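You operate a simulated robot arm through the tools that you are given. There is no shell and no other tool.

The job below is to be done with a simulated robot arm. You get a single attempt, and the scene is never put back.

## Task
Switch the air conditioner on with the remote: cool, 23 degrees, fan low.
Fine: leave the remote in its holder.

It is judged by the outcome, as a careful person would: the job done as asked, and still so three seconds after it is handed in. It fails if anything else is knocked over, pushed out of place, dropped, spilled or broken.

## Robot
A 6-joint arm with a two-finger parallel gripper, fixed in place. Base frame: the origin is at the foot of the arm, x ahead of it, y to its left, z up. Lengths are in m, angles in rad, forces in N, time in s.
With the tool pointing down near the work surface it reaches from about 0.28 to 0.64 m from the base axis. Its first joint turns from -2.007 to 2.007 rad. Payload 3.43 kg.
The TCP is the grasp point between the finger pads, 0.034 m short of the fingertips. In the tool frame z runs along the fingers and y along their closing line. Largest opening 0.128 m; finger width 0.024, thickness 0.012; the body of the gripper, 0.048 by 0.13 m, starts 0.096 m behind the TCP.
Orientation is that of the tool frame in the base frame, as [roll, pitch, yaw] about the fixed x, y, z axes, in that order (R = Rz(yaw) Ry(pitch) Rx(roll)). With the fingers straight down and closing along the base's y, the tool's x points along the base's -x, its y along +y and its z along -z.

## Interface
- The arm moves only by the tool drive_tool. Its argument "deltas" is a list of rows, each a list of 7 numbers: the closure in counts, from 0 (fully open) to 255 (shut), then the shift along the tool's x, y, z in mm, then the turn, a rotation vector about the tool's x, y, z in rad. In form: [[hand, dx, dy, dz, wx, wy, wz], ...]. A call has 1 to 20 rows; each row is the pose to reach, as a shift and turn from the pose commanded when the call began, along the tool's axes at that moment. Each row takes 0.2 s and may step no farther than 0.05 m and 0.15 rad from the row before; otherwise, or with a gripper value out of range, the whole call is refused. A pose out of reach is approached as far as the arm can. The call stops where the force on the tool passes 40 N (or 10 N more than at its start, if that is more) or the arm is blocked; 0.2 s more then pass. Each finger travels about 0.153 m/s and halts on what it meets, pressing with about 32 N; the grip force reading is that of the motor and also rises with nothing between the fingers. The clock runs only during rows and for 0.2 s after the last one: add rows that repeat a pose to give the fingers time. The reply holds the time, the measured pose of the TCP, the force on the tool along the base axes, the opening and the grip force, in the units named above and with some noise, with the torque about the TCP (base axes, N m) and any sound that the robot's microphone picked up.
- Cameras (640 x 400 px; columns grow to the right, rows downward): "scene" is fixed at [0.3979, 0.5011, 1.8546]; the picture's right is [-0.98, 0.18, 0.00], its down [0.09, 0.52, -0.85] and it looks along [-0.15, -0.84, -0.53] (base axes); focal length 325 px, centre (320, 200). "wrist" rides on the gripper at [0.076, -0.011, -0.16] in the tool frame; the picture's right is [0.15, 0.99, 0.00], its down [-0.88, 0.13, -0.46] and it looks along [-0.45, 0.07, 0.89] (tool axes); focal length 234 px, centre (320, 200). There is no depth. A picture from a camera that has moved, and an enlarged one, comes with that camera's place and axes in the base frame and with its lens.
- camera(camera): a new picture of that camera. The clock stands still meanwhile.
- lift_body(by): slides the trunk up (or, below 0, down) by that many m; the arm rides with it, the base frame stays. It gives what a move gives, with no picture.
- close_up(camera, box): a new picture of the part [left, top, right, bottom] of that camera's present view, enlarged. The clock stands still meanwhile.
- finish_job(): hands the job in; it is judged then, once.

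Nothing tells you positions but the pictures and the camera data. Unless the task says otherwise, let go and move clear before handing in.

The tools are called by a JSON object that holds its "api" and its "payload". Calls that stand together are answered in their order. drive_tool: Moves the arm, as the interface text tells. Its arguments: {"type":"object","properties":{"deltas":{"type":"array","items":{"type":"array","items":{"type":"number"}}}},"required":["deltas"]} The other tools are called the same way: lift_body (by) slides the trunk up or down; camera (camera) takes a picture; close_up (camera, box) takes an enlarged picture of a part of a camera's view; finish_job () hands the job in.

At the start:

```text
clock: 0.0
position: [0.1744, -0.2974, 1.421]
ee_rot: [-3.14, 0.0, 3.141]
ft_force: [0.3, -0.6, -0.6]
torque: [0.02, 0.04, 0.0]
finger_gap: 0.128
gripper_force: 0.1
trunk travel left (down, up): [-0.925, 0.065]
```

scene: 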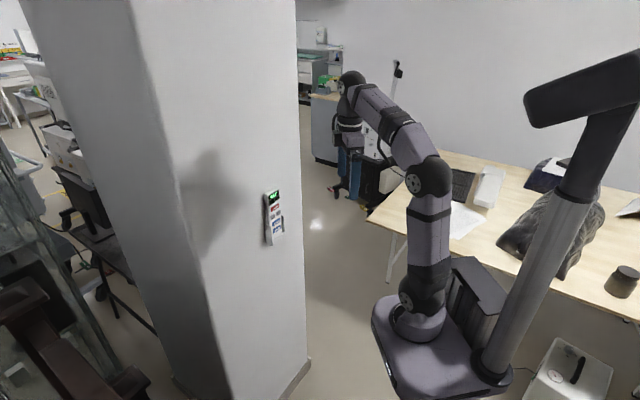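
wrist: 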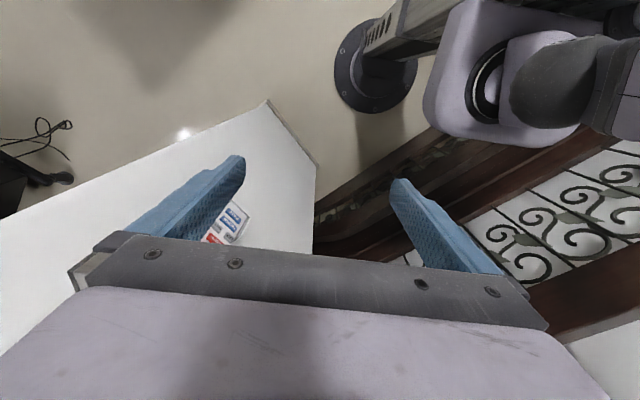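

I see a pillar ahead of the arm with a small remote in a holder on its face. I'll enlarge the views of it before moving anything.

{"api": "close_up", "payload": {"camera": "scene", "box": [240, 175, 304, 255]}}

{"api": "close_up", "payload": {"camera": "wrist", "box": [190, 180, 270, 260]}}

{"api": "close_up", "payload": {"camera": "scene", "box": [160, 100, 480, 400]}}

```text
5.00 times, centred on (272, 215) of scene
camera zoom: at [0.3979, 0.5011, 1.8546], right [-0.98, 0.18, 0.0], down [0.09, 0.52, -0.85], along [-0.15, -0.84, -0.53], focal length 1624 px, centre (560, 125)
```

zoom: 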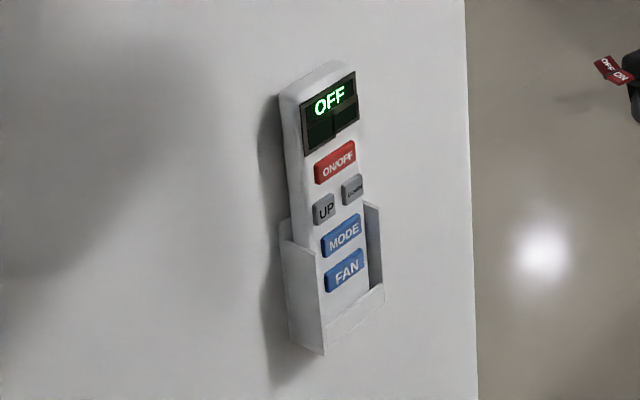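

```text
5.00 times, centred on (230, 220) of wrist
camera zoom: at [0.0993, -0.3081, 1.5806], right [-0.15, 0.99, 0.0], down [0.88, 0.13, 0.46], along [0.45, 0.07, -0.89], focal length 1171 px, centre (770, 100)
```

zoom: 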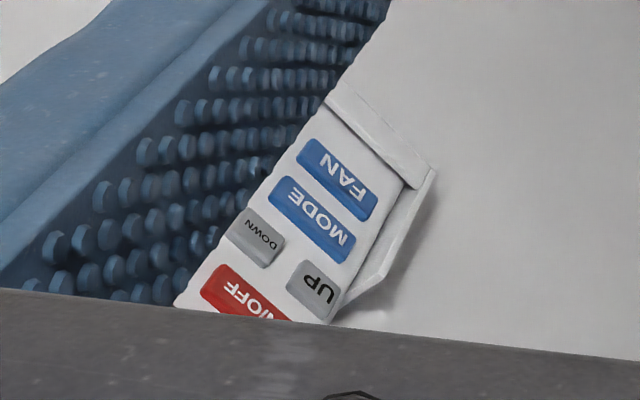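

```text
1.33 times, centred on (320, 250) of scene
camera zoom: at [0.3979, 0.5011, 1.8546], right [-0.98, 0.18, 0.0], down [0.09, 0.52, -0.85], along [-0.15, -0.84, -0.53], focal length 433 px, centre (320, 133)
```

zoom: 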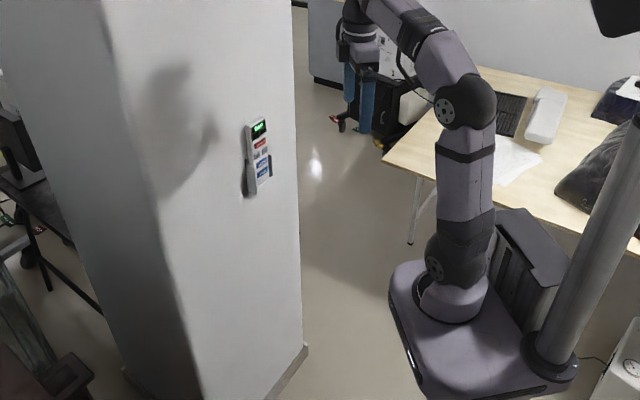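

The remote sits in a holder on the pillar face, showing OFF. From both views I put its button column near (0.384, -0.455), with ON/OFF at z≈1.235 and FAN at z≈1.148, facing the arm. I'll lower the trunk a little so the tool can point level at it.

{"api": "lift_body", "payload": {"by": -0.15}}

{"api": "camera", "payload": {"camera": "scene"}}

{"api": "camera", "payload": {"camera": "wrist"}}

```text
clock: 1.8
position: [0.1752, -0.2971, 1.2719]
ee_rot: [3.141, 0.001, -3.141]
ft_force: [0.7, -0.3, 0.3]
torque: [0.03, 0.02, 0.0]
finger_gap: 0.1281
gripper_force: 0.2
trunk travel left (down, up): [-0.775, 0.215]
```

```text
taken
```

scene: 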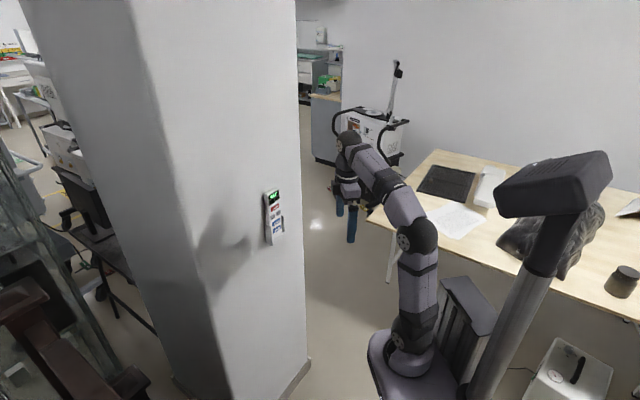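

```text
taken
camera wrist: at [0.0992, -0.3081, 1.4306], right [-0.15, 0.99, 0.0], down [0.88, 0.13, 0.46], along [0.45, 0.07, -0.89], focal length 234 px, centre (320, 200)
```

wrist: 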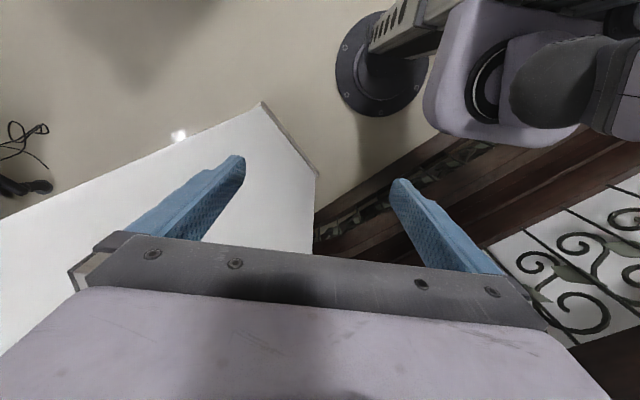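

The lift is clear and the trunk moves cleanly. I'll take it down another 0.10 m, then start turning the tool up and forward toward the pillar, staying well clear of it.

{"api": "lift_body", "payload": {"by": -0.1}}

```text
clock: 3.1
position: [0.1753, -0.2966, 1.1699]
ee_rot: [-3.14, -0.001, 3.141]
ft_force: [-0.8, -0.2, -0.1]
torque: [0.02, -0.04, 0.0]
finger_gap: 0.1278
gripper_force: 0.1
trunk travel left (down, up): [-0.675, 0.315]
```

The trunk is at a good height. I'll now close the fingers and turn the tool level along (0.69, -0.72, 0), with the tip staying about 0.12 m short of the remote.

{"api": "drive_tool", "payload": {"deltas": [[255, -8.58, -3.92, -2.5, 0.0524, -0.1231, 0.0524], [255, -17.17, -7.83, -5, 0.1048, -0.2461, 0.1048], [255, -25.75, -11.75, -7.5, 0.1573, -0.3692, 0.1573], [255, -34.33, -15.67, -10, 0.2097, -0.4922, 0.2097], [255, -42.92, -19.58, -12.5, 0.2621, -0.6153, 0.2621], [255, -51.5, -23.5, -15, 0.3145, -0.7383, 0.3145]]}}

{"api": "camera", "payload": {"camera": "scene"}}

{"api": "camera", "payload": {"camera": "wrist"}}

```text
clock: 4.5
position: [0.2285, -0.336, 1.1876]
ee_rot: [-2.909, 0.772, 2.905]
ft_force: [-0.2, -0.2, 1.4]
torque: [-0.06, -0.03, 0.01]
finger_gap: 0.0
gripper_force: 32.0
out of reach, approached as far as the arm can: row 6
trunk travel left (down, up): [-0.675, 0.315]
```

```text
taken
```

scene: 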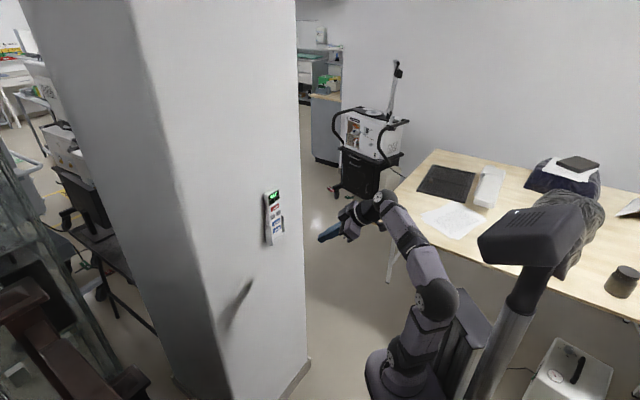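

```text
taken
camera wrist: at [0.0742, -0.2699, 1.2483], right [0.28, 0.92, -0.27], down [0.39, 0.14, 0.91], along [0.88, -0.36, -0.32], focal length 234 px, centre (320, 200)
```

wrist: 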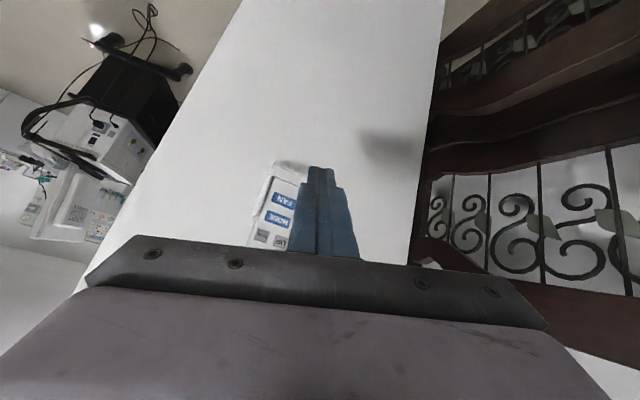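

The last row hit a reach limit because the wrist was too close to the base and the tool pointed out of the arm's plane. The tip is still about 0.17 m from the remote, so I'll swing the tool into line and move it slightly forward at 45° down.

{"api": "drive_tool", "payload": {"deltas": [[255, -9.7, 0.3, 9, 0.0341, 0.0068, 0.0804], [255, -19.4, 0.6, 18, 0.0683, 0.0135, 0.1609], [255, -29.1, 0.8, 27, 0.1024, 0.0203, 0.2413], [255, -38.8, 1.1, 36, 0.1366, 0.027, 0.3218], [255, -48.5, 1.4, 44.8, 0.1707, 0.0338, 0.4022]]}}

{"api": "camera", "payload": {"camera": "wrist"}}

```text
clock: 5.7
position: [0.2881, -0.3589, 1.1898]
ee_rot: [-3.138, 0.786, 2.335]
ft_force: [0.0, -0.3, 0.1]
torque: [-0.02, -0.01, 0.0]
finger_gap: 0.0
gripper_force: 31.6
trunk travel left (down, up): [-0.675, 0.315]
```

```text
taken
camera wrist: at [0.166, -0.2448, 1.2493], right [0.65, 0.76, -0.11], down [0.3, -0.13, 0.94], along [0.7, -0.64, -0.31], focal length 234 px, centre (320, 200)
```

wrist: 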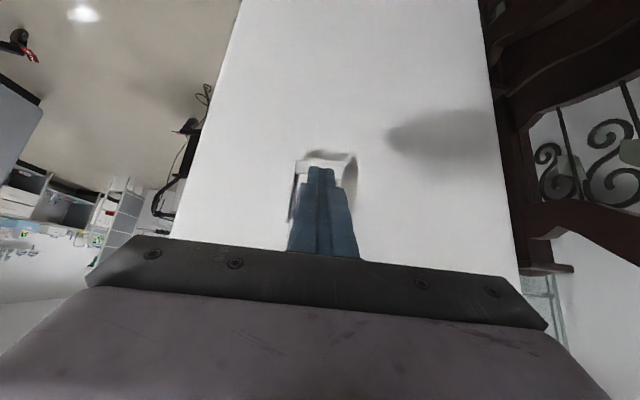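

That pose was reached accurately, and the tool now points straight at the remote, pitched 45° down. I'll pitch it up to level while moving slightly forward, which leaves the tip about 70 mm from the buttons.

{"api": "drive_tool", "payload": {"deltas": [[255, -1.4, 0, 6.1, 0, -0.1309, 0], [255, -2.8, 0, 12.3, 0, -0.2618, 0], [255, -4.2, 0, 18.4, 0, -0.3927, 0], [255, -5.7, 0, 24.5, 0, -0.5236, 0], [255, -7.1, 0, 30.7, 0, -0.6545, 0], [255, -8.5, 0, 36.8, 0, -0.7854, 0]]}}

{"api": "camera", "payload": {"camera": "wrist"}}

{"api": "camera", "payload": {"camera": "scene"}}

```text
clock: 7.1
position: [0.3169, -0.3891, 1.1687]
ee_rot: [-2.331, 1.568, -3.137]
ft_force: [0.4, -0.6, 1.0]
torque: [0.02, 0.0, -0.01]
finger_gap: 0.0
gripper_force: 32.1
out of reach, approached as far as the arm can: row 1, 2, 3, 4, 5, 6
trunk travel left (down, up): [-0.675, 0.315]
```

```text
taken
camera wrist: at [0.1977, -0.2806, 1.0943], right [0.71, 0.69, -0.15], down [-0.22, 0.42, 0.88], along [0.67, -0.6, 0.45], focal length 234 px, centre (320, 200)
```

wrist: 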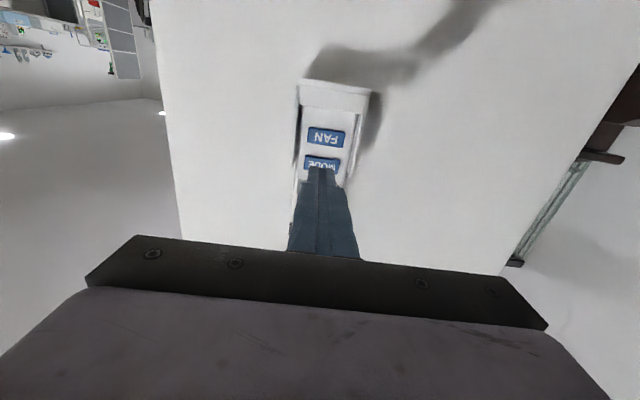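

```text
taken
```

scene: 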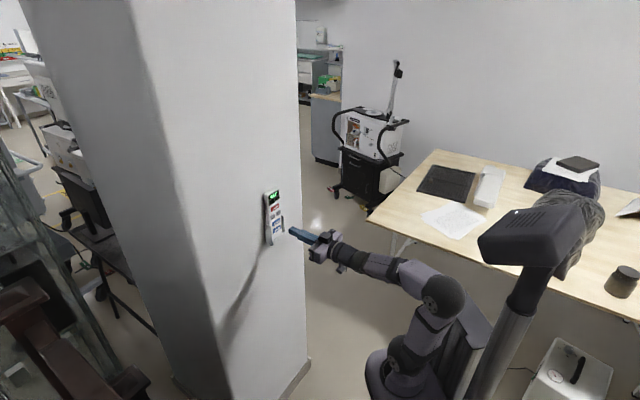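

The tool is now level, about 60 mm in front of the remote, with the fingers roughly lined up on the button column. I'll take close-ups to refine the button positions.

{"api": "close_up", "payload": {"camera": "wrist", "box": [270, 70, 390, 260]}}

{"api": "close_up", "payload": {"camera": "scene", "box": [248, 180, 328, 260]}}

```text
2.11 times, centred on (330, 165) of wrist
camera zoom: at [0.1977, -0.2806, 1.0943], right [0.71, 0.69, -0.15], down [-0.22, 0.42, 0.88], along [0.67, -0.6, 0.45], focal length 493 px, centre (299, 274)
```

zoom: 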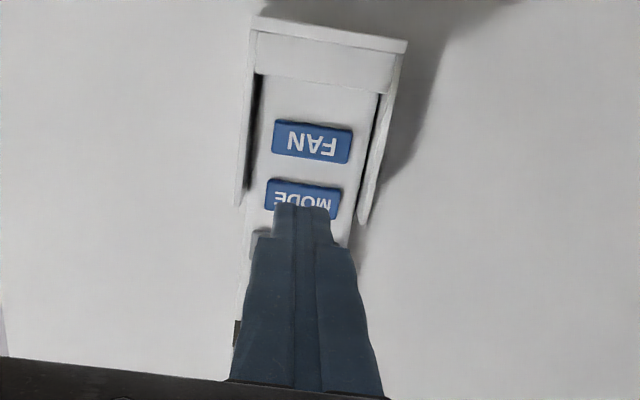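

```text
5.00 times, centred on (288, 220) of scene
camera zoom: at [0.3979, 0.5011, 1.8546], right [-0.98, 0.18, 0.0], down [0.09, 0.52, -0.85], along [-0.15, -0.84, -0.53], focal length 1624 px, centre (480, 100)
```

zoom: 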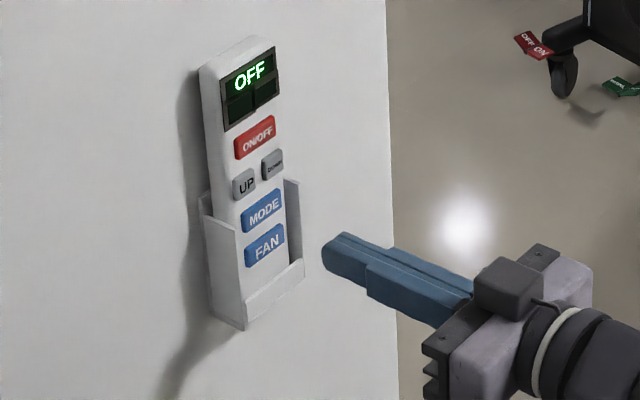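

FAN triangulates to about (0.384, -0.455, 1.147), with rows about 31 mm apart: MODE at 1.177, UP/DOWN at 1.210 and ON/OFF at 1.239. I'll move the tip up in front of ON/OFF, 3.5 mm sideways and a bit closer, then look again.

{"api": "drive_tool", "payload": {"deltas": [[255, -18, 1, 5, 0, 0, 0], [255, -36, 2, 10, 0, 0, 0], [255, -54, 3, 15, 0, 0, 0], [255, -71, 3.5, 20, 0, 0, 0], [255, -71, 3.5, 20, 0, 0, 0]]}}

{"api": "close_up", "payload": {"camera": "wrist", "box": [270, 50, 390, 260]}}

{"api": "close_up", "payload": {"camera": "scene", "box": [248, 180, 328, 260]}}

```text
clock: 8.3
position: [0.3347, -0.4024, 1.2417]
ee_rot: [-1.499, 1.568, -2.309]
ft_force: [0.5, -0.2, -0.5]
torque: [0.01, 0.0, -0.03]
finger_gap: 0.0
gripper_force: 31.8
out of reach, approached as far as the arm can: row 1, 2, 3, 4, 5
trunk travel left (down, up): [-0.675, 0.315]
```

```text
1.90 times, centred on (330, 155) of wrist
camera zoom: at [0.2153, -0.2953, 1.1646], right [0.71, 0.68, -0.15], down [-0.22, 0.42, 0.88], along [0.66, -0.6, 0.45], focal length 446 px, centre (301, 286)
```

zoom: 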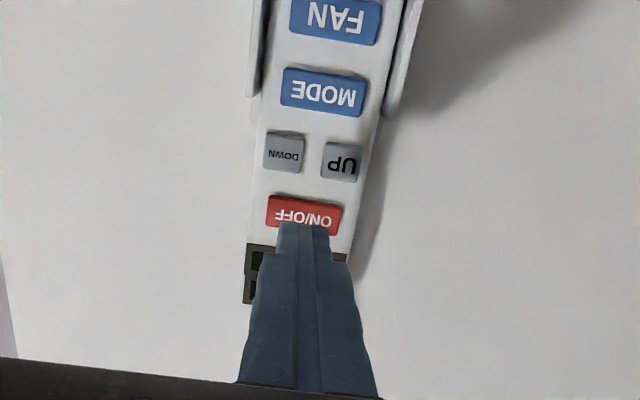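

```text
5.00 times, centred on (288, 220) of scene
camera zoom: at [0.3979, 0.5011, 1.8546], right [-0.98, 0.18, 0.0], down [0.09, 0.52, -0.85], along [-0.15, -0.84, -0.53], focal length 1624 px, centre (480, 100)
```

zoom: 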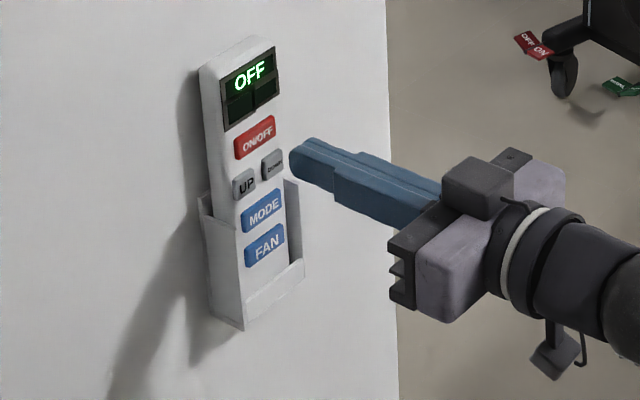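

The tip is in front of ON/OFF, with the tool axis hitting the button's centre to within about 2–3 mm and a gap of about 38 mm. I'll creep forward 30 mm with a small sideways fix.

{"api": "drive_tool", "payload": {"deltas": [[255, 0, 1, 10, 0, 0, 0], [255, 0, 1.5, 20, 0, 0, 0], [255, 0, 1.5, 30, 0, 0, 0], [255, 0, 1.5, 30, 0, 0, 0]]}}

{"api": "close_up", "payload": {"camera": "wrist", "box": [270, 50, 390, 260]}}

{"api": "close_up", "payload": {"camera": "scene", "box": [248, 180, 328, 260]}}

```text
clock: 9.3
position: [0.3562, -0.4237, 1.2386]
ee_rot: [-1.309, 1.569, -2.117]
ft_force: [0.1, -0.3, 0.7]
torque: [0.0, -0.03, -0.02]
finger_gap: 0.0
gripper_force: 32.1
trunk travel left (down, up): [-0.675, 0.315]
```

```text
1.90 times, centred on (330, 155) of wrist
camera zoom: at [0.2373, -0.3159, 1.1622], right [0.72, 0.68, -0.15], down [-0.22, 0.42, 0.88], along [0.66, -0.6, 0.45], focal length 446 px, centre (301, 286)
```

zoom: 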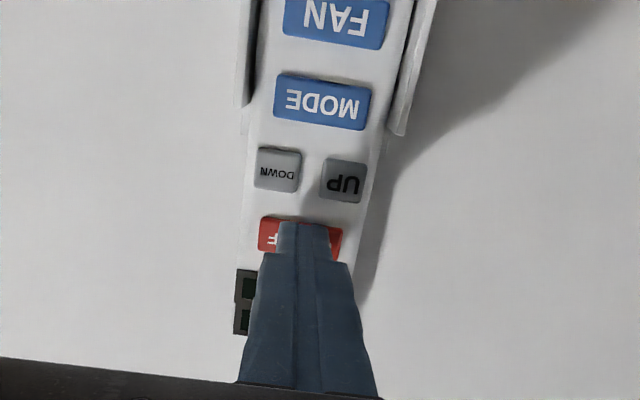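

```text
5.00 times, centred on (288, 220) of scene
camera zoom: at [0.3979, 0.5011, 1.8546], right [-0.98, 0.18, 0.0], down [0.09, 0.52, -0.85], along [-0.15, -0.84, -0.53], focal length 1624 px, centre (480, 100)
```

zoom: 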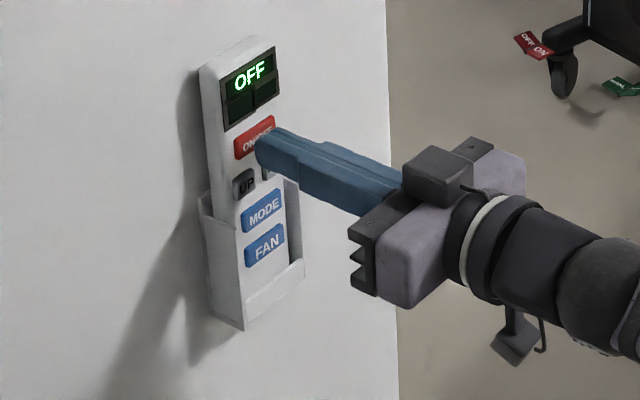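

The tip is about 7–8 mm from ON/OFF and centred on it, clear of UP and DOWN below. I'll press in slowly in 2 mm steps.

{"api": "drive_tool", "payload": {"deltas": [[255, 0, 0, 3, 0, 0, 0], [255, 0, 0, 5, 0, 0, 0], [255, 0, 0, 7, 0, 0, 0], [255, 0, 0, 9, 0, 0, 0]]}}

{"api": "close_up", "payload": {"camera": "scene", "box": [248, 180, 328, 260]}}

```text
clock: 10.3
position: [0.3603, -0.4326, 1.2383]
ee_rot: [-1.499, 1.567, -2.308]
ft_force: [-1.0, 1.1, -0.7]
torque: [0.03, -0.01, 0.02]
finger_gap: 0.0
gripper_force: 32.1
trunk travel left (down, up): [-0.675, 0.315]
heard: click
```

```text
5.00 times, centred on (288, 220) of scene
camera zoom: at [0.3979, 0.5011, 1.8546], right [-0.98, 0.18, 0.0], down [0.09, 0.52, -0.85], along [-0.15, -0.84, -0.53], focal length 1624 px, centre (480, 100)
```

zoom: 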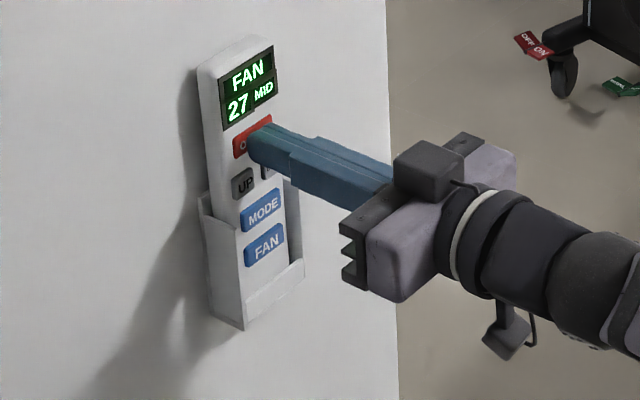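

It clicked, and the display now reads FAN mode, 27, fan MID. I'll back off and go down about 62 mm to the MODE button.

{"api": "drive_tool", "payload": {"deltas": [[255, 0, 0, -7, 0, 0, 0], [255, 0, 0, -15, 0, 0, 0], [255, 15, 0, -15, 0, 0, 0], [255, 31, 0, -15, 0, 0, 0], [255, 47, 0, -15, 0, 0, 0], [255, 62, 0, -15, 0, 0, 0], [255, 62, 0, -15, 0, 0, 0]]}}

{"api": "close_up", "payload": {"camera": "wrist", "box": [270, 50, 390, 260]}}

{"api": "close_up", "payload": {"camera": "scene", "box": [248, 180, 328, 260]}}

```text
clock: 11.9
position: [0.3518, -0.4222, 1.1778]
ee_rot: [-1.453, 1.567, -2.261]
ft_force: [-0.4, -0.5, 0.1]
torque: [0.0, 0.03, 0.02]
finger_gap: 0.0002
gripper_force: 31.5
trunk travel left (down, up): [-0.675, 0.315]
```

```text
1.90 times, centred on (330, 155) of wrist
camera zoom: at [0.2323, -0.3135, 1.1015], right [0.72, 0.68, -0.15], down [-0.22, 0.42, 0.88], along [0.66, -0.6, 0.45], focal length 446 px, centre (301, 286)
```

zoom: 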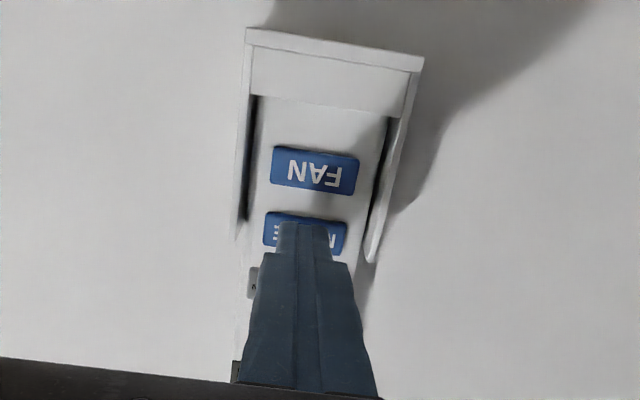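

```text
5.00 times, centred on (288, 220) of scene
camera zoom: at [0.3979, 0.5011, 1.8546], right [-0.98, 0.18, 0.0], down [0.09, 0.52, -0.85], along [-0.15, -0.84, -0.53], focal length 1624 px, centre (480, 100)
```

zoom: 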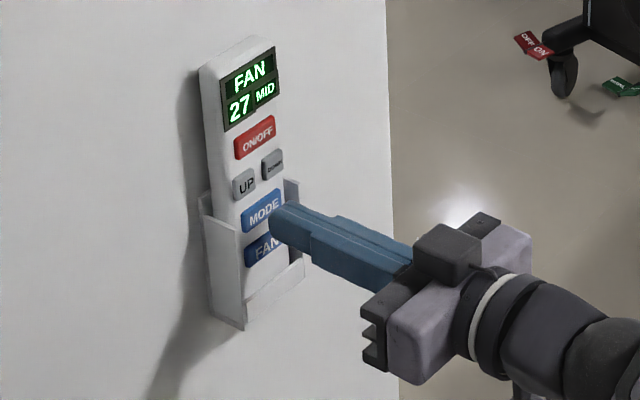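

The tip sits in front of MODE, centred, about 13 mm short of the click depth. I'll press forward and back off in the same move, so the display shows exactly one press.

{"api": "drive_tool", "payload": {"deltas": [[255, 0, 0, 5, 0, 0, 0], [255, 0, 0, 8, 0, 0, 0], [255, 0, 0, 10, 0, 0, 0], [255, 0, 0, 12, 0, 0, 0], [255, 0, 0, 14, 0, 0, 0]]}}

{"api": "close_up", "payload": {"camera": "scene", "box": [248, 180, 328, 260]}}

```text
clock: 13.1
position: [0.3606, -0.431, 1.1769]
ee_rot: [-1.34, 1.568, -2.148]
ft_force: [-0.3, 1.7, -1.0]
torque: [0.04, 0.01, 0.0]
finger_gap: 0.0001
gripper_force: 32.6
trunk travel left (down, up): [-0.675, 0.315]
heard: click
```

```text
5.00 times, centred on (288, 220) of scene
camera zoom: at [0.3979, 0.5011, 1.8546], right [-0.98, 0.18, 0.0], down [0.09, 0.52, -0.85], along [-0.15, -0.84, -0.53], focal length 1624 px, centre (480, 100)
```

zoom: 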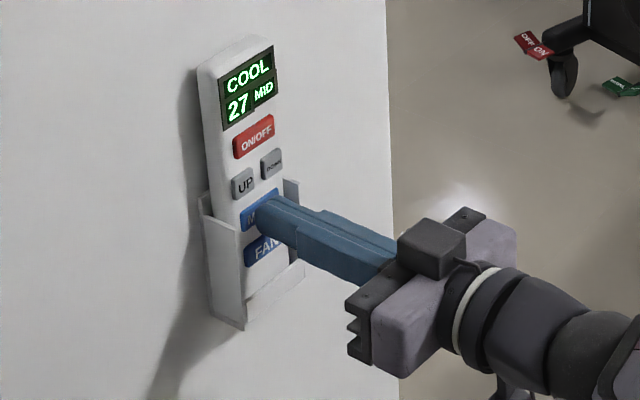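

One press of MODE gave COOL. I'll back off and go down 31 mm to FAN.

{"api": "drive_tool", "payload": {"deltas": [[255, 0, 0, -7, 0, 0, 0], [255, 0, 0, -14, 0, 0, 0], [255, 15, 0, -14, 0, 0, 0], [255, 31, 0, -14, 0, 0, 0], [255, 31, 0, -14, 0, 0, 0]]}}

{"api": "close_up", "payload": {"camera": "wrist", "box": [270, 50, 390, 260]}}

{"api": "close_up", "payload": {"camera": "scene", "box": [248, 180, 328, 260]}}

```text
clock: 14.3
position: [0.3517, -0.4217, 1.1465]
ee_rot: [-1.455, 1.567, -2.264]
ft_force: [-0.1, -1.2, -0.1]
torque: [0.01, 0.0, 0.01]
finger_gap: 0.0
gripper_force: 32.6
trunk travel left (down, up): [-0.675, 0.315]
```

```text
1.90 times, centred on (330, 155) of wrist
camera zoom: at [0.2328, -0.3121, 1.0705], right [0.72, 0.68, -0.15], down [-0.22, 0.42, 0.88], along [0.66, -0.6, 0.45], focal length 446 px, centre (301, 286)
```

zoom: 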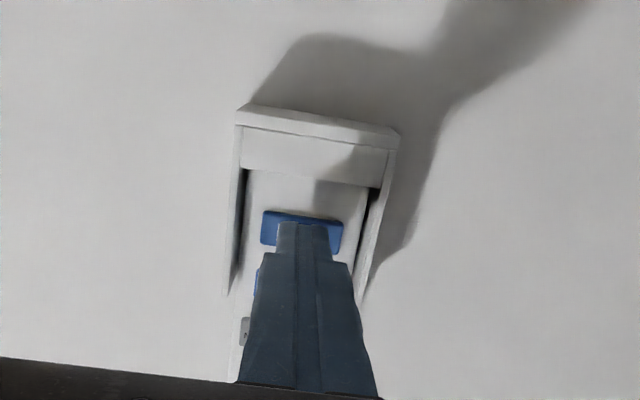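

```text
5.00 times, centred on (288, 220) of scene
camera zoom: at [0.3979, 0.5011, 1.8546], right [-0.98, 0.18, 0.0], down [0.09, 0.52, -0.85], along [-0.15, -0.84, -0.53], focal length 1624 px, centre (480, 100)
```

zoom: 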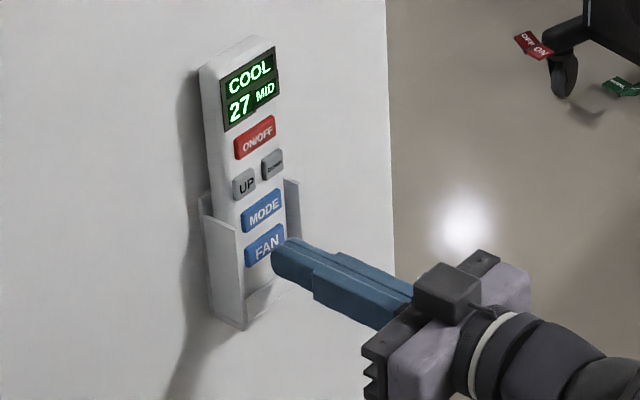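

The display holds COOL 27 MID, and the tip is centred on FAN with free space to the holder walls on both sides. I'll press FAN.

{"api": "drive_tool", "payload": {"deltas": [[255, 0, 0, 5, 0, 0, 0], [255, 0, 0, 8, 0, 0, 0], [255, 0, 0, 10, 0, 0, 0], [255, 0, 0, 12, 0, 0, 0], [255, 0, 0, 14, 0, 0, 0]]}}

{"api": "close_up", "payload": {"camera": "scene", "box": [248, 180, 328, 260]}}

```text
clock: 15.5
position: [0.36, -0.4306, 1.1463]
ee_rot: [-1.328, 1.568, -2.134]
ft_force: [-1.1, 1.1, -0.7]
torque: [-0.01, -0.04, -0.02]
finger_gap: 0.0002
gripper_force: 31.9
trunk travel left (down, up): [-0.675, 0.315]
heard: click
```

```text
5.00 times, centred on (288, 220) of scene
camera zoom: at [0.3979, 0.5011, 1.8546], right [-0.98, 0.18, 0.0], down [0.09, 0.52, -0.85], along [-0.15, -0.84, -0.53], focal length 1624 px, centre (480, 100)
```

zoom: 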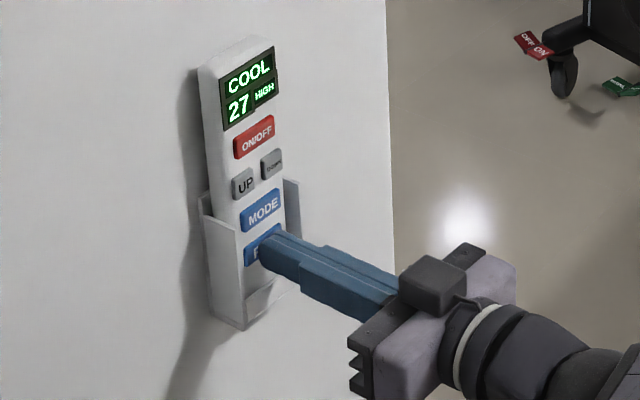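

The fan went to HIGH, so I'll release fully and press FAN again once.

{"api": "drive_tool", "payload": {"deltas": [[255, 0, 0, -5, 0, 0, 0], [255, 0, 0, -10, 0, 0, 0], [255, 0, 0, -10, 0, 0, 0], [255, 0, 0, -5, 0, 0, 0], [255, 0, 0, -2, 0, 0, 0], [255, 0, 0, 0, 0, 0, 0]]}}

{"api": "close_up", "payload": {"camera": "scene", "box": [248, 180, 328, 260]}}

```text
clock: 16.9
position: [0.3604, -0.4307, 1.1472]
ee_rot: [-1.149, 1.567, -1.958]
ft_force: [-0.2, 0.5, 0.7]
torque: [0.01, 0.01, -0.01]
finger_gap: 0.0003
gripper_force: 31.8
trunk travel left (down, up): [-0.675, 0.315]
heard: click
```

```text
5.00 times, centred on (288, 220) of scene
camera zoom: at [0.3979, 0.5011, 1.8546], right [-0.98, 0.18, 0.0], down [0.09, 0.52, -0.85], along [-0.15, -0.84, -0.53], focal length 1624 px, centre (480, 100)
```

zoom: 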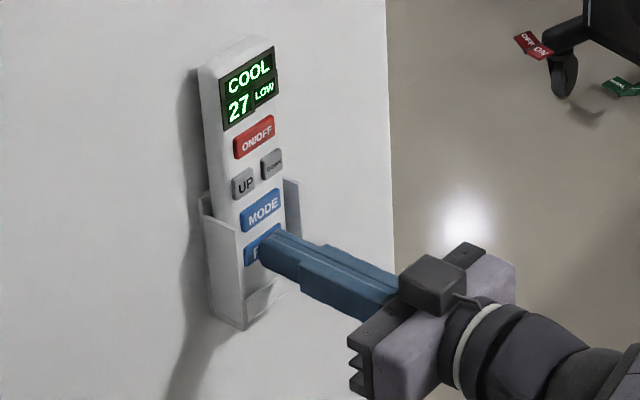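

The display now reads COOL 27 LOW. Next I'll back off, go up 63 mm and 15 mm to the DOWN side, and check the alignment before pressing it four times.

{"api": "drive_tool", "payload": {"deltas": [[255, 0, 0, -7, 0, 0, 0], [255, 0, 0, -15, 0, 0, 0], [255, -16, 0, -15, 0, 0, 0], [255, -32, 0, -15, 0, 0, 0], [255, -48, -7, -15, 0, 0, 0], [255, -63, -15, -15, 0, 0, 0], [255, -63, -15, -15, 0, 0, 0]]}}

{"api": "close_up", "payload": {"camera": "wrist", "box": [270, 50, 390, 260]}}

{"api": "close_up", "payload": {"camera": "scene", "box": [248, 180, 328, 260]}}

```text
clock: 18.5
position: [0.3389, -0.4297, 1.2096]
ee_rot: [-1.505, 1.568, -2.312]
ft_force: [-0.7, -0.2, -0.3]
torque: [0.03, -0.02, 0.0]
finger_gap: 0.0001
gripper_force: 32.1
trunk travel left (down, up): [-0.675, 0.315]
```

```text
1.90 times, centred on (330, 155) of wrist
camera zoom: at [0.2193, -0.3206, 1.1336], right [0.72, 0.68, -0.15], down [-0.22, 0.42, 0.88], along [0.66, -0.6, 0.45], focal length 446 px, centre (301, 286)
```

zoom: 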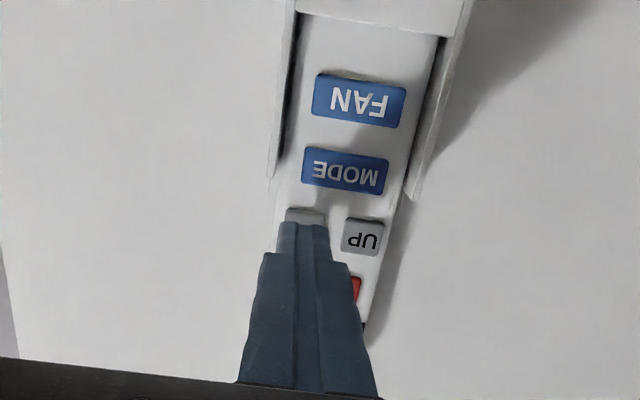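

```text
5.00 times, centred on (288, 220) of scene
camera zoom: at [0.3979, 0.5011, 1.8546], right [-0.98, 0.18, 0.0], down [0.09, 0.52, -0.85], along [-0.15, -0.84, -0.53], focal length 1624 px, centre (480, 100)
```

zoom: 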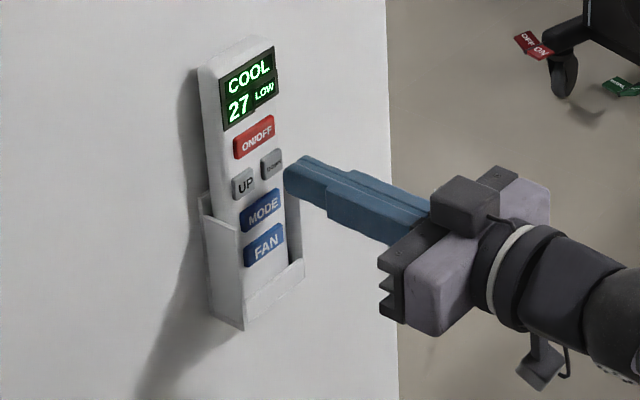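

The tip is centred on DOWN with about 9 mm clear to UP, and the display still reads COOL 27 LOW. I'll make one press first and check.

{"api": "drive_tool", "payload": {"deltas": [[255, 0, 0, 6, 0, 0, 0], [255, 0, 0, 10, 0, 0, 0], [255, 0, 0, 12, 0, 0, 0], [255, 0, 0, 14, 0, 0, 0], [255, 0, 0, 16, 0, 0, 0]]}}

{"api": "close_up", "payload": {"camera": "scene", "box": [248, 180, 328, 260]}}

```text
clock: 19.7
position: [0.3495, -0.4407, 1.2102]
ee_rot: [-1.366, 1.568, -2.173]
ft_force: [-0.3, 1.0, 0.4]
torque: [0.0, 0.02, 0.01]
finger_gap: 0.0
gripper_force: 32.2
trunk travel left (down, up): [-0.675, 0.315]
heard: click
```

```text
5.00 times, centred on (288, 220) of scene
camera zoom: at [0.3979, 0.5011, 1.8546], right [-0.98, 0.18, 0.0], down [0.09, 0.52, -0.85], along [-0.15, -0.84, -0.53], focal length 1624 px, centre (480, 100)
```

zoom: 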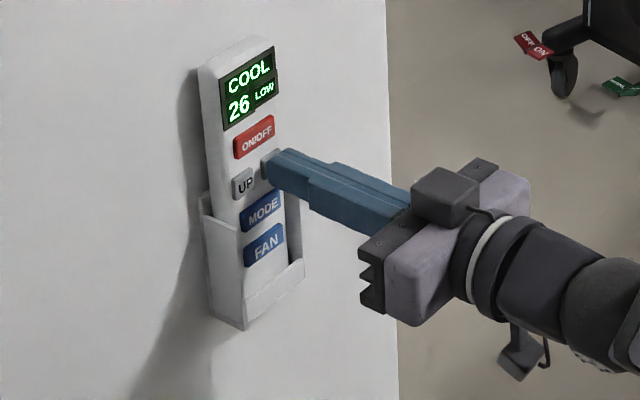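

The display now reads 26, one step per press. I'll release and press DOWN once more the same way.

{"api": "drive_tool", "payload": {"deltas": [[255, 0, 0, -5, 0, 0, 0], [255, 0, 0, -10, 0, 0, 0], [255, 0, 0, -10, 0, 0, 0], [255, 0, 0, -5, 0, 0, 0], [255, 0, 0, -2, 0, 0, 0], [255, 0, 0, 0, 0, 0, 0]]}}

{"api": "close_up", "payload": {"camera": "scene", "box": [248, 180, 328, 260]}}

```text
clock: 21.1
position: [0.3489, -0.4402, 1.2087]
ee_rot: [-1.165, 1.569, -1.973]
ft_force: [-1.1, 0.5, 0.0]
torque: [0.01, 0.01, -0.01]
finger_gap: 0.0003
gripper_force: 32.5
trunk travel left (down, up): [-0.675, 0.315]
heard: click
```

```text
5.00 times, centred on (288, 220) of scene
camera zoom: at [0.3979, 0.5011, 1.8546], right [-0.98, 0.18, 0.0], down [0.09, 0.52, -0.85], along [-0.15, -0.84, -0.53], focal length 1624 px, centre (480, 100)
```

zoom: 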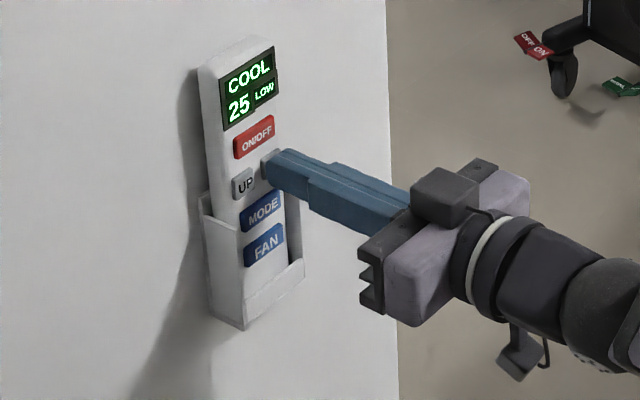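

The display is at 25. I'll press DOWN again.

{"api": "drive_tool", "payload": {"deltas": [[255, 0, 0, -5, 0, 0, 0], [255, 0, 0, -10, 0, 0, 0], [255, 0, 0, -10, 0, 0, 0], [255, 0, 0, -5, 0, 0, 0], [255, 0, 0, -2, 0, 0, 0], [255, 0, 0, 0, 0, 0, 0]]}}

{"api": "close_up", "payload": {"camera": "scene", "box": [248, 180, 328, 260]}}

```text
clock: 22.5
position: [0.3491, -0.4411, 1.2081]
ee_rot: [-1.244, 1.567, -2.049]
ft_force: [0.0, 1.2, 0.7]
torque: [0.03, -0.01, 0.01]
finger_gap: 0.0
gripper_force: 31.7
trunk travel left (down, up): [-0.675, 0.315]
heard: click
```

```text
5.00 times, centred on (288, 220) of scene
camera zoom: at [0.3979, 0.5011, 1.8546], right [-0.98, 0.18, 0.0], down [0.09, 0.52, -0.85], along [-0.15, -0.84, -0.53], focal length 1624 px, centre (480, 100)
```

zoom: 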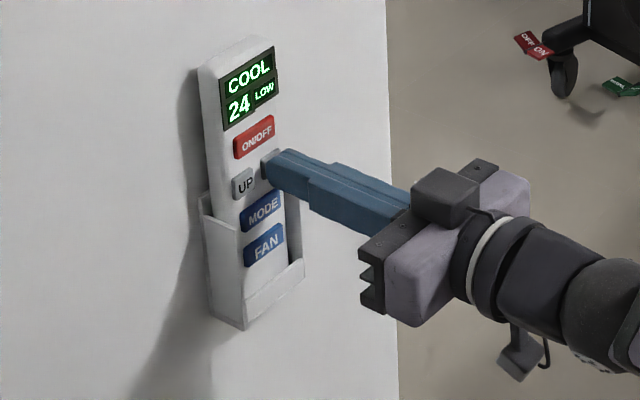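

The display is at 24, so one more press of DOWN should make it 23.

{"api": "drive_tool", "payload": {"deltas": [[255, 0, 0, -5, 0, 0, 0], [255, 0, 0, -10, 0, 0, 0], [255, 0, 0, -10, 0, 0, 0], [255, 0, 0, -5, 0, 0, 0], [255, 0, 0, -2, 0, 0, 0], [255, 0, 0, 0, 0, 0, 0]]}}

{"api": "close_up", "payload": {"camera": "scene", "box": [248, 180, 328, 260]}}

```text
clock: 23.9
position: [0.3511, -0.4411, 1.2092]
ee_rot: [-1.289, 1.569, -2.097]
ft_force: [-2.5, 0.7, 0.5]
torque: [0.0, 0.05, -0.05]
finger_gap: 0.0001
gripper_force: 32.1
trunk travel left (down, up): [-0.675, 0.315]
heard: click
```

```text
5.00 times, centred on (288, 220) of scene
camera zoom: at [0.3979, 0.5011, 1.8546], right [-0.98, 0.18, 0.0], down [0.09, 0.52, -0.85], along [-0.15, -0.84, -0.53], focal length 1624 px, centre (480, 100)
```

zoom: 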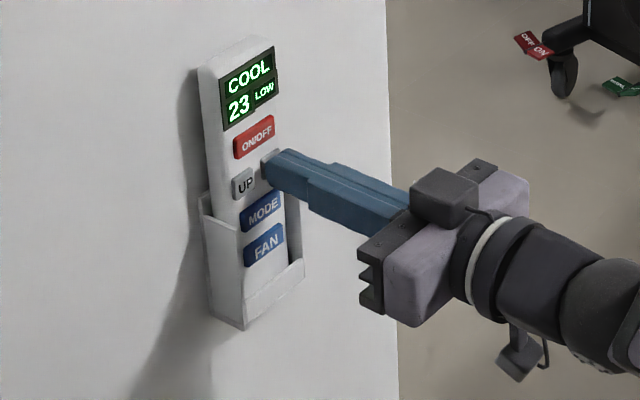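

The display reads COOL 23 LOW, as asked. I'll back straight away from the remote, then confirm the setting and that the remote and holder haven't moved.

{"api": "drive_tool", "payload": {"deltas": [[255, 0, 0, -8, 0, 0, 0], [255, 0, 0, -16, 0, 0, 0], [255, 0, 0, -26, 0, 0, 0], [255, 0, 0, -36, 0, 0, 0], [255, 0, 0, -46, 0, 0, 0], [255, 0, 0, -46, 0, 0, 0]]}}

{"api": "close_up", "payload": {"camera": "scene", "box": [248, 180, 328, 260]}}

{"api": "camera", "payload": {"camera": "scene"}}

{"api": "camera", "payload": {"camera": "wrist"}}

```text
clock: 25.3
position: [0.3185, -0.4084, 1.2101]
ee_rot: [-1.446, 1.567, -2.254]
ft_force: [0.1, 0.2, 0.8]
torque: [0.0, -0.01, -0.01]
finger_gap: 0.0
gripper_force: 32.3
trunk travel left (down, up): [-0.675, 0.315]
```

```text
5.00 times, centred on (288, 220) of scene
camera zoom: at [0.3979, 0.5011, 1.8546], right [-0.98, 0.18, 0.0], down [0.09, 0.52, -0.85], along [-0.15, -0.84, -0.53], focal length 1624 px, centre (480, 100)
```

zoom: 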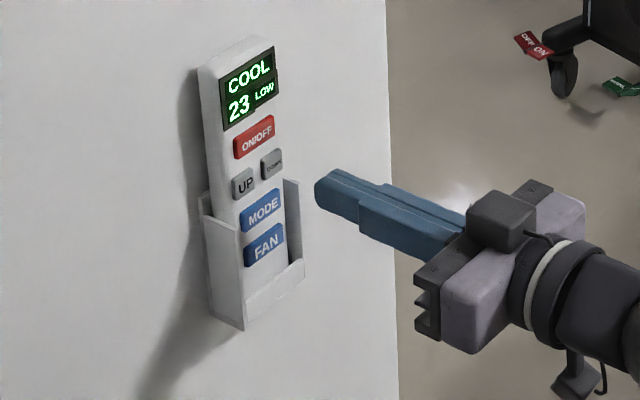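

```text
taken
```

scene: 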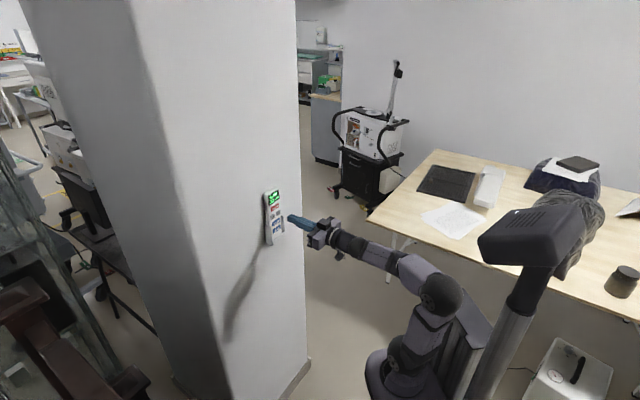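

```text
taken
camera wrist: at [0.1995, -0.3002, 1.1336], right [0.71, 0.68, -0.15], down [-0.22, 0.42, 0.88], along [0.66, -0.6, 0.45], focal length 234 px, centre (320, 200)
```

wrist: 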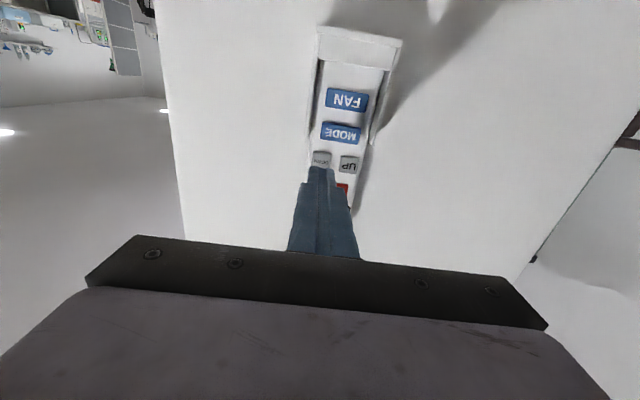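

The remote sits unmoved in its holder, showing COOL, 23, LOW. The tip is about 45 mm clear of it and nothing else was touched, so I'm handing in.

{"api": "finish_job", "payload": {}}

```text
The job is handed in.
```

The remote now reads COOL, 23, LOW, and it's still in its holder where it was. I pressed ON/OFF once, MODE once, FAN twice and DOWN four times. Each press clicked, and I checked the display each time.

I couldn't see the air conditioner itself, so the remote's display is the only sign that it's on. Nothing else was touched, and I backed the arm about 45 mm clear of the remote before handing in.
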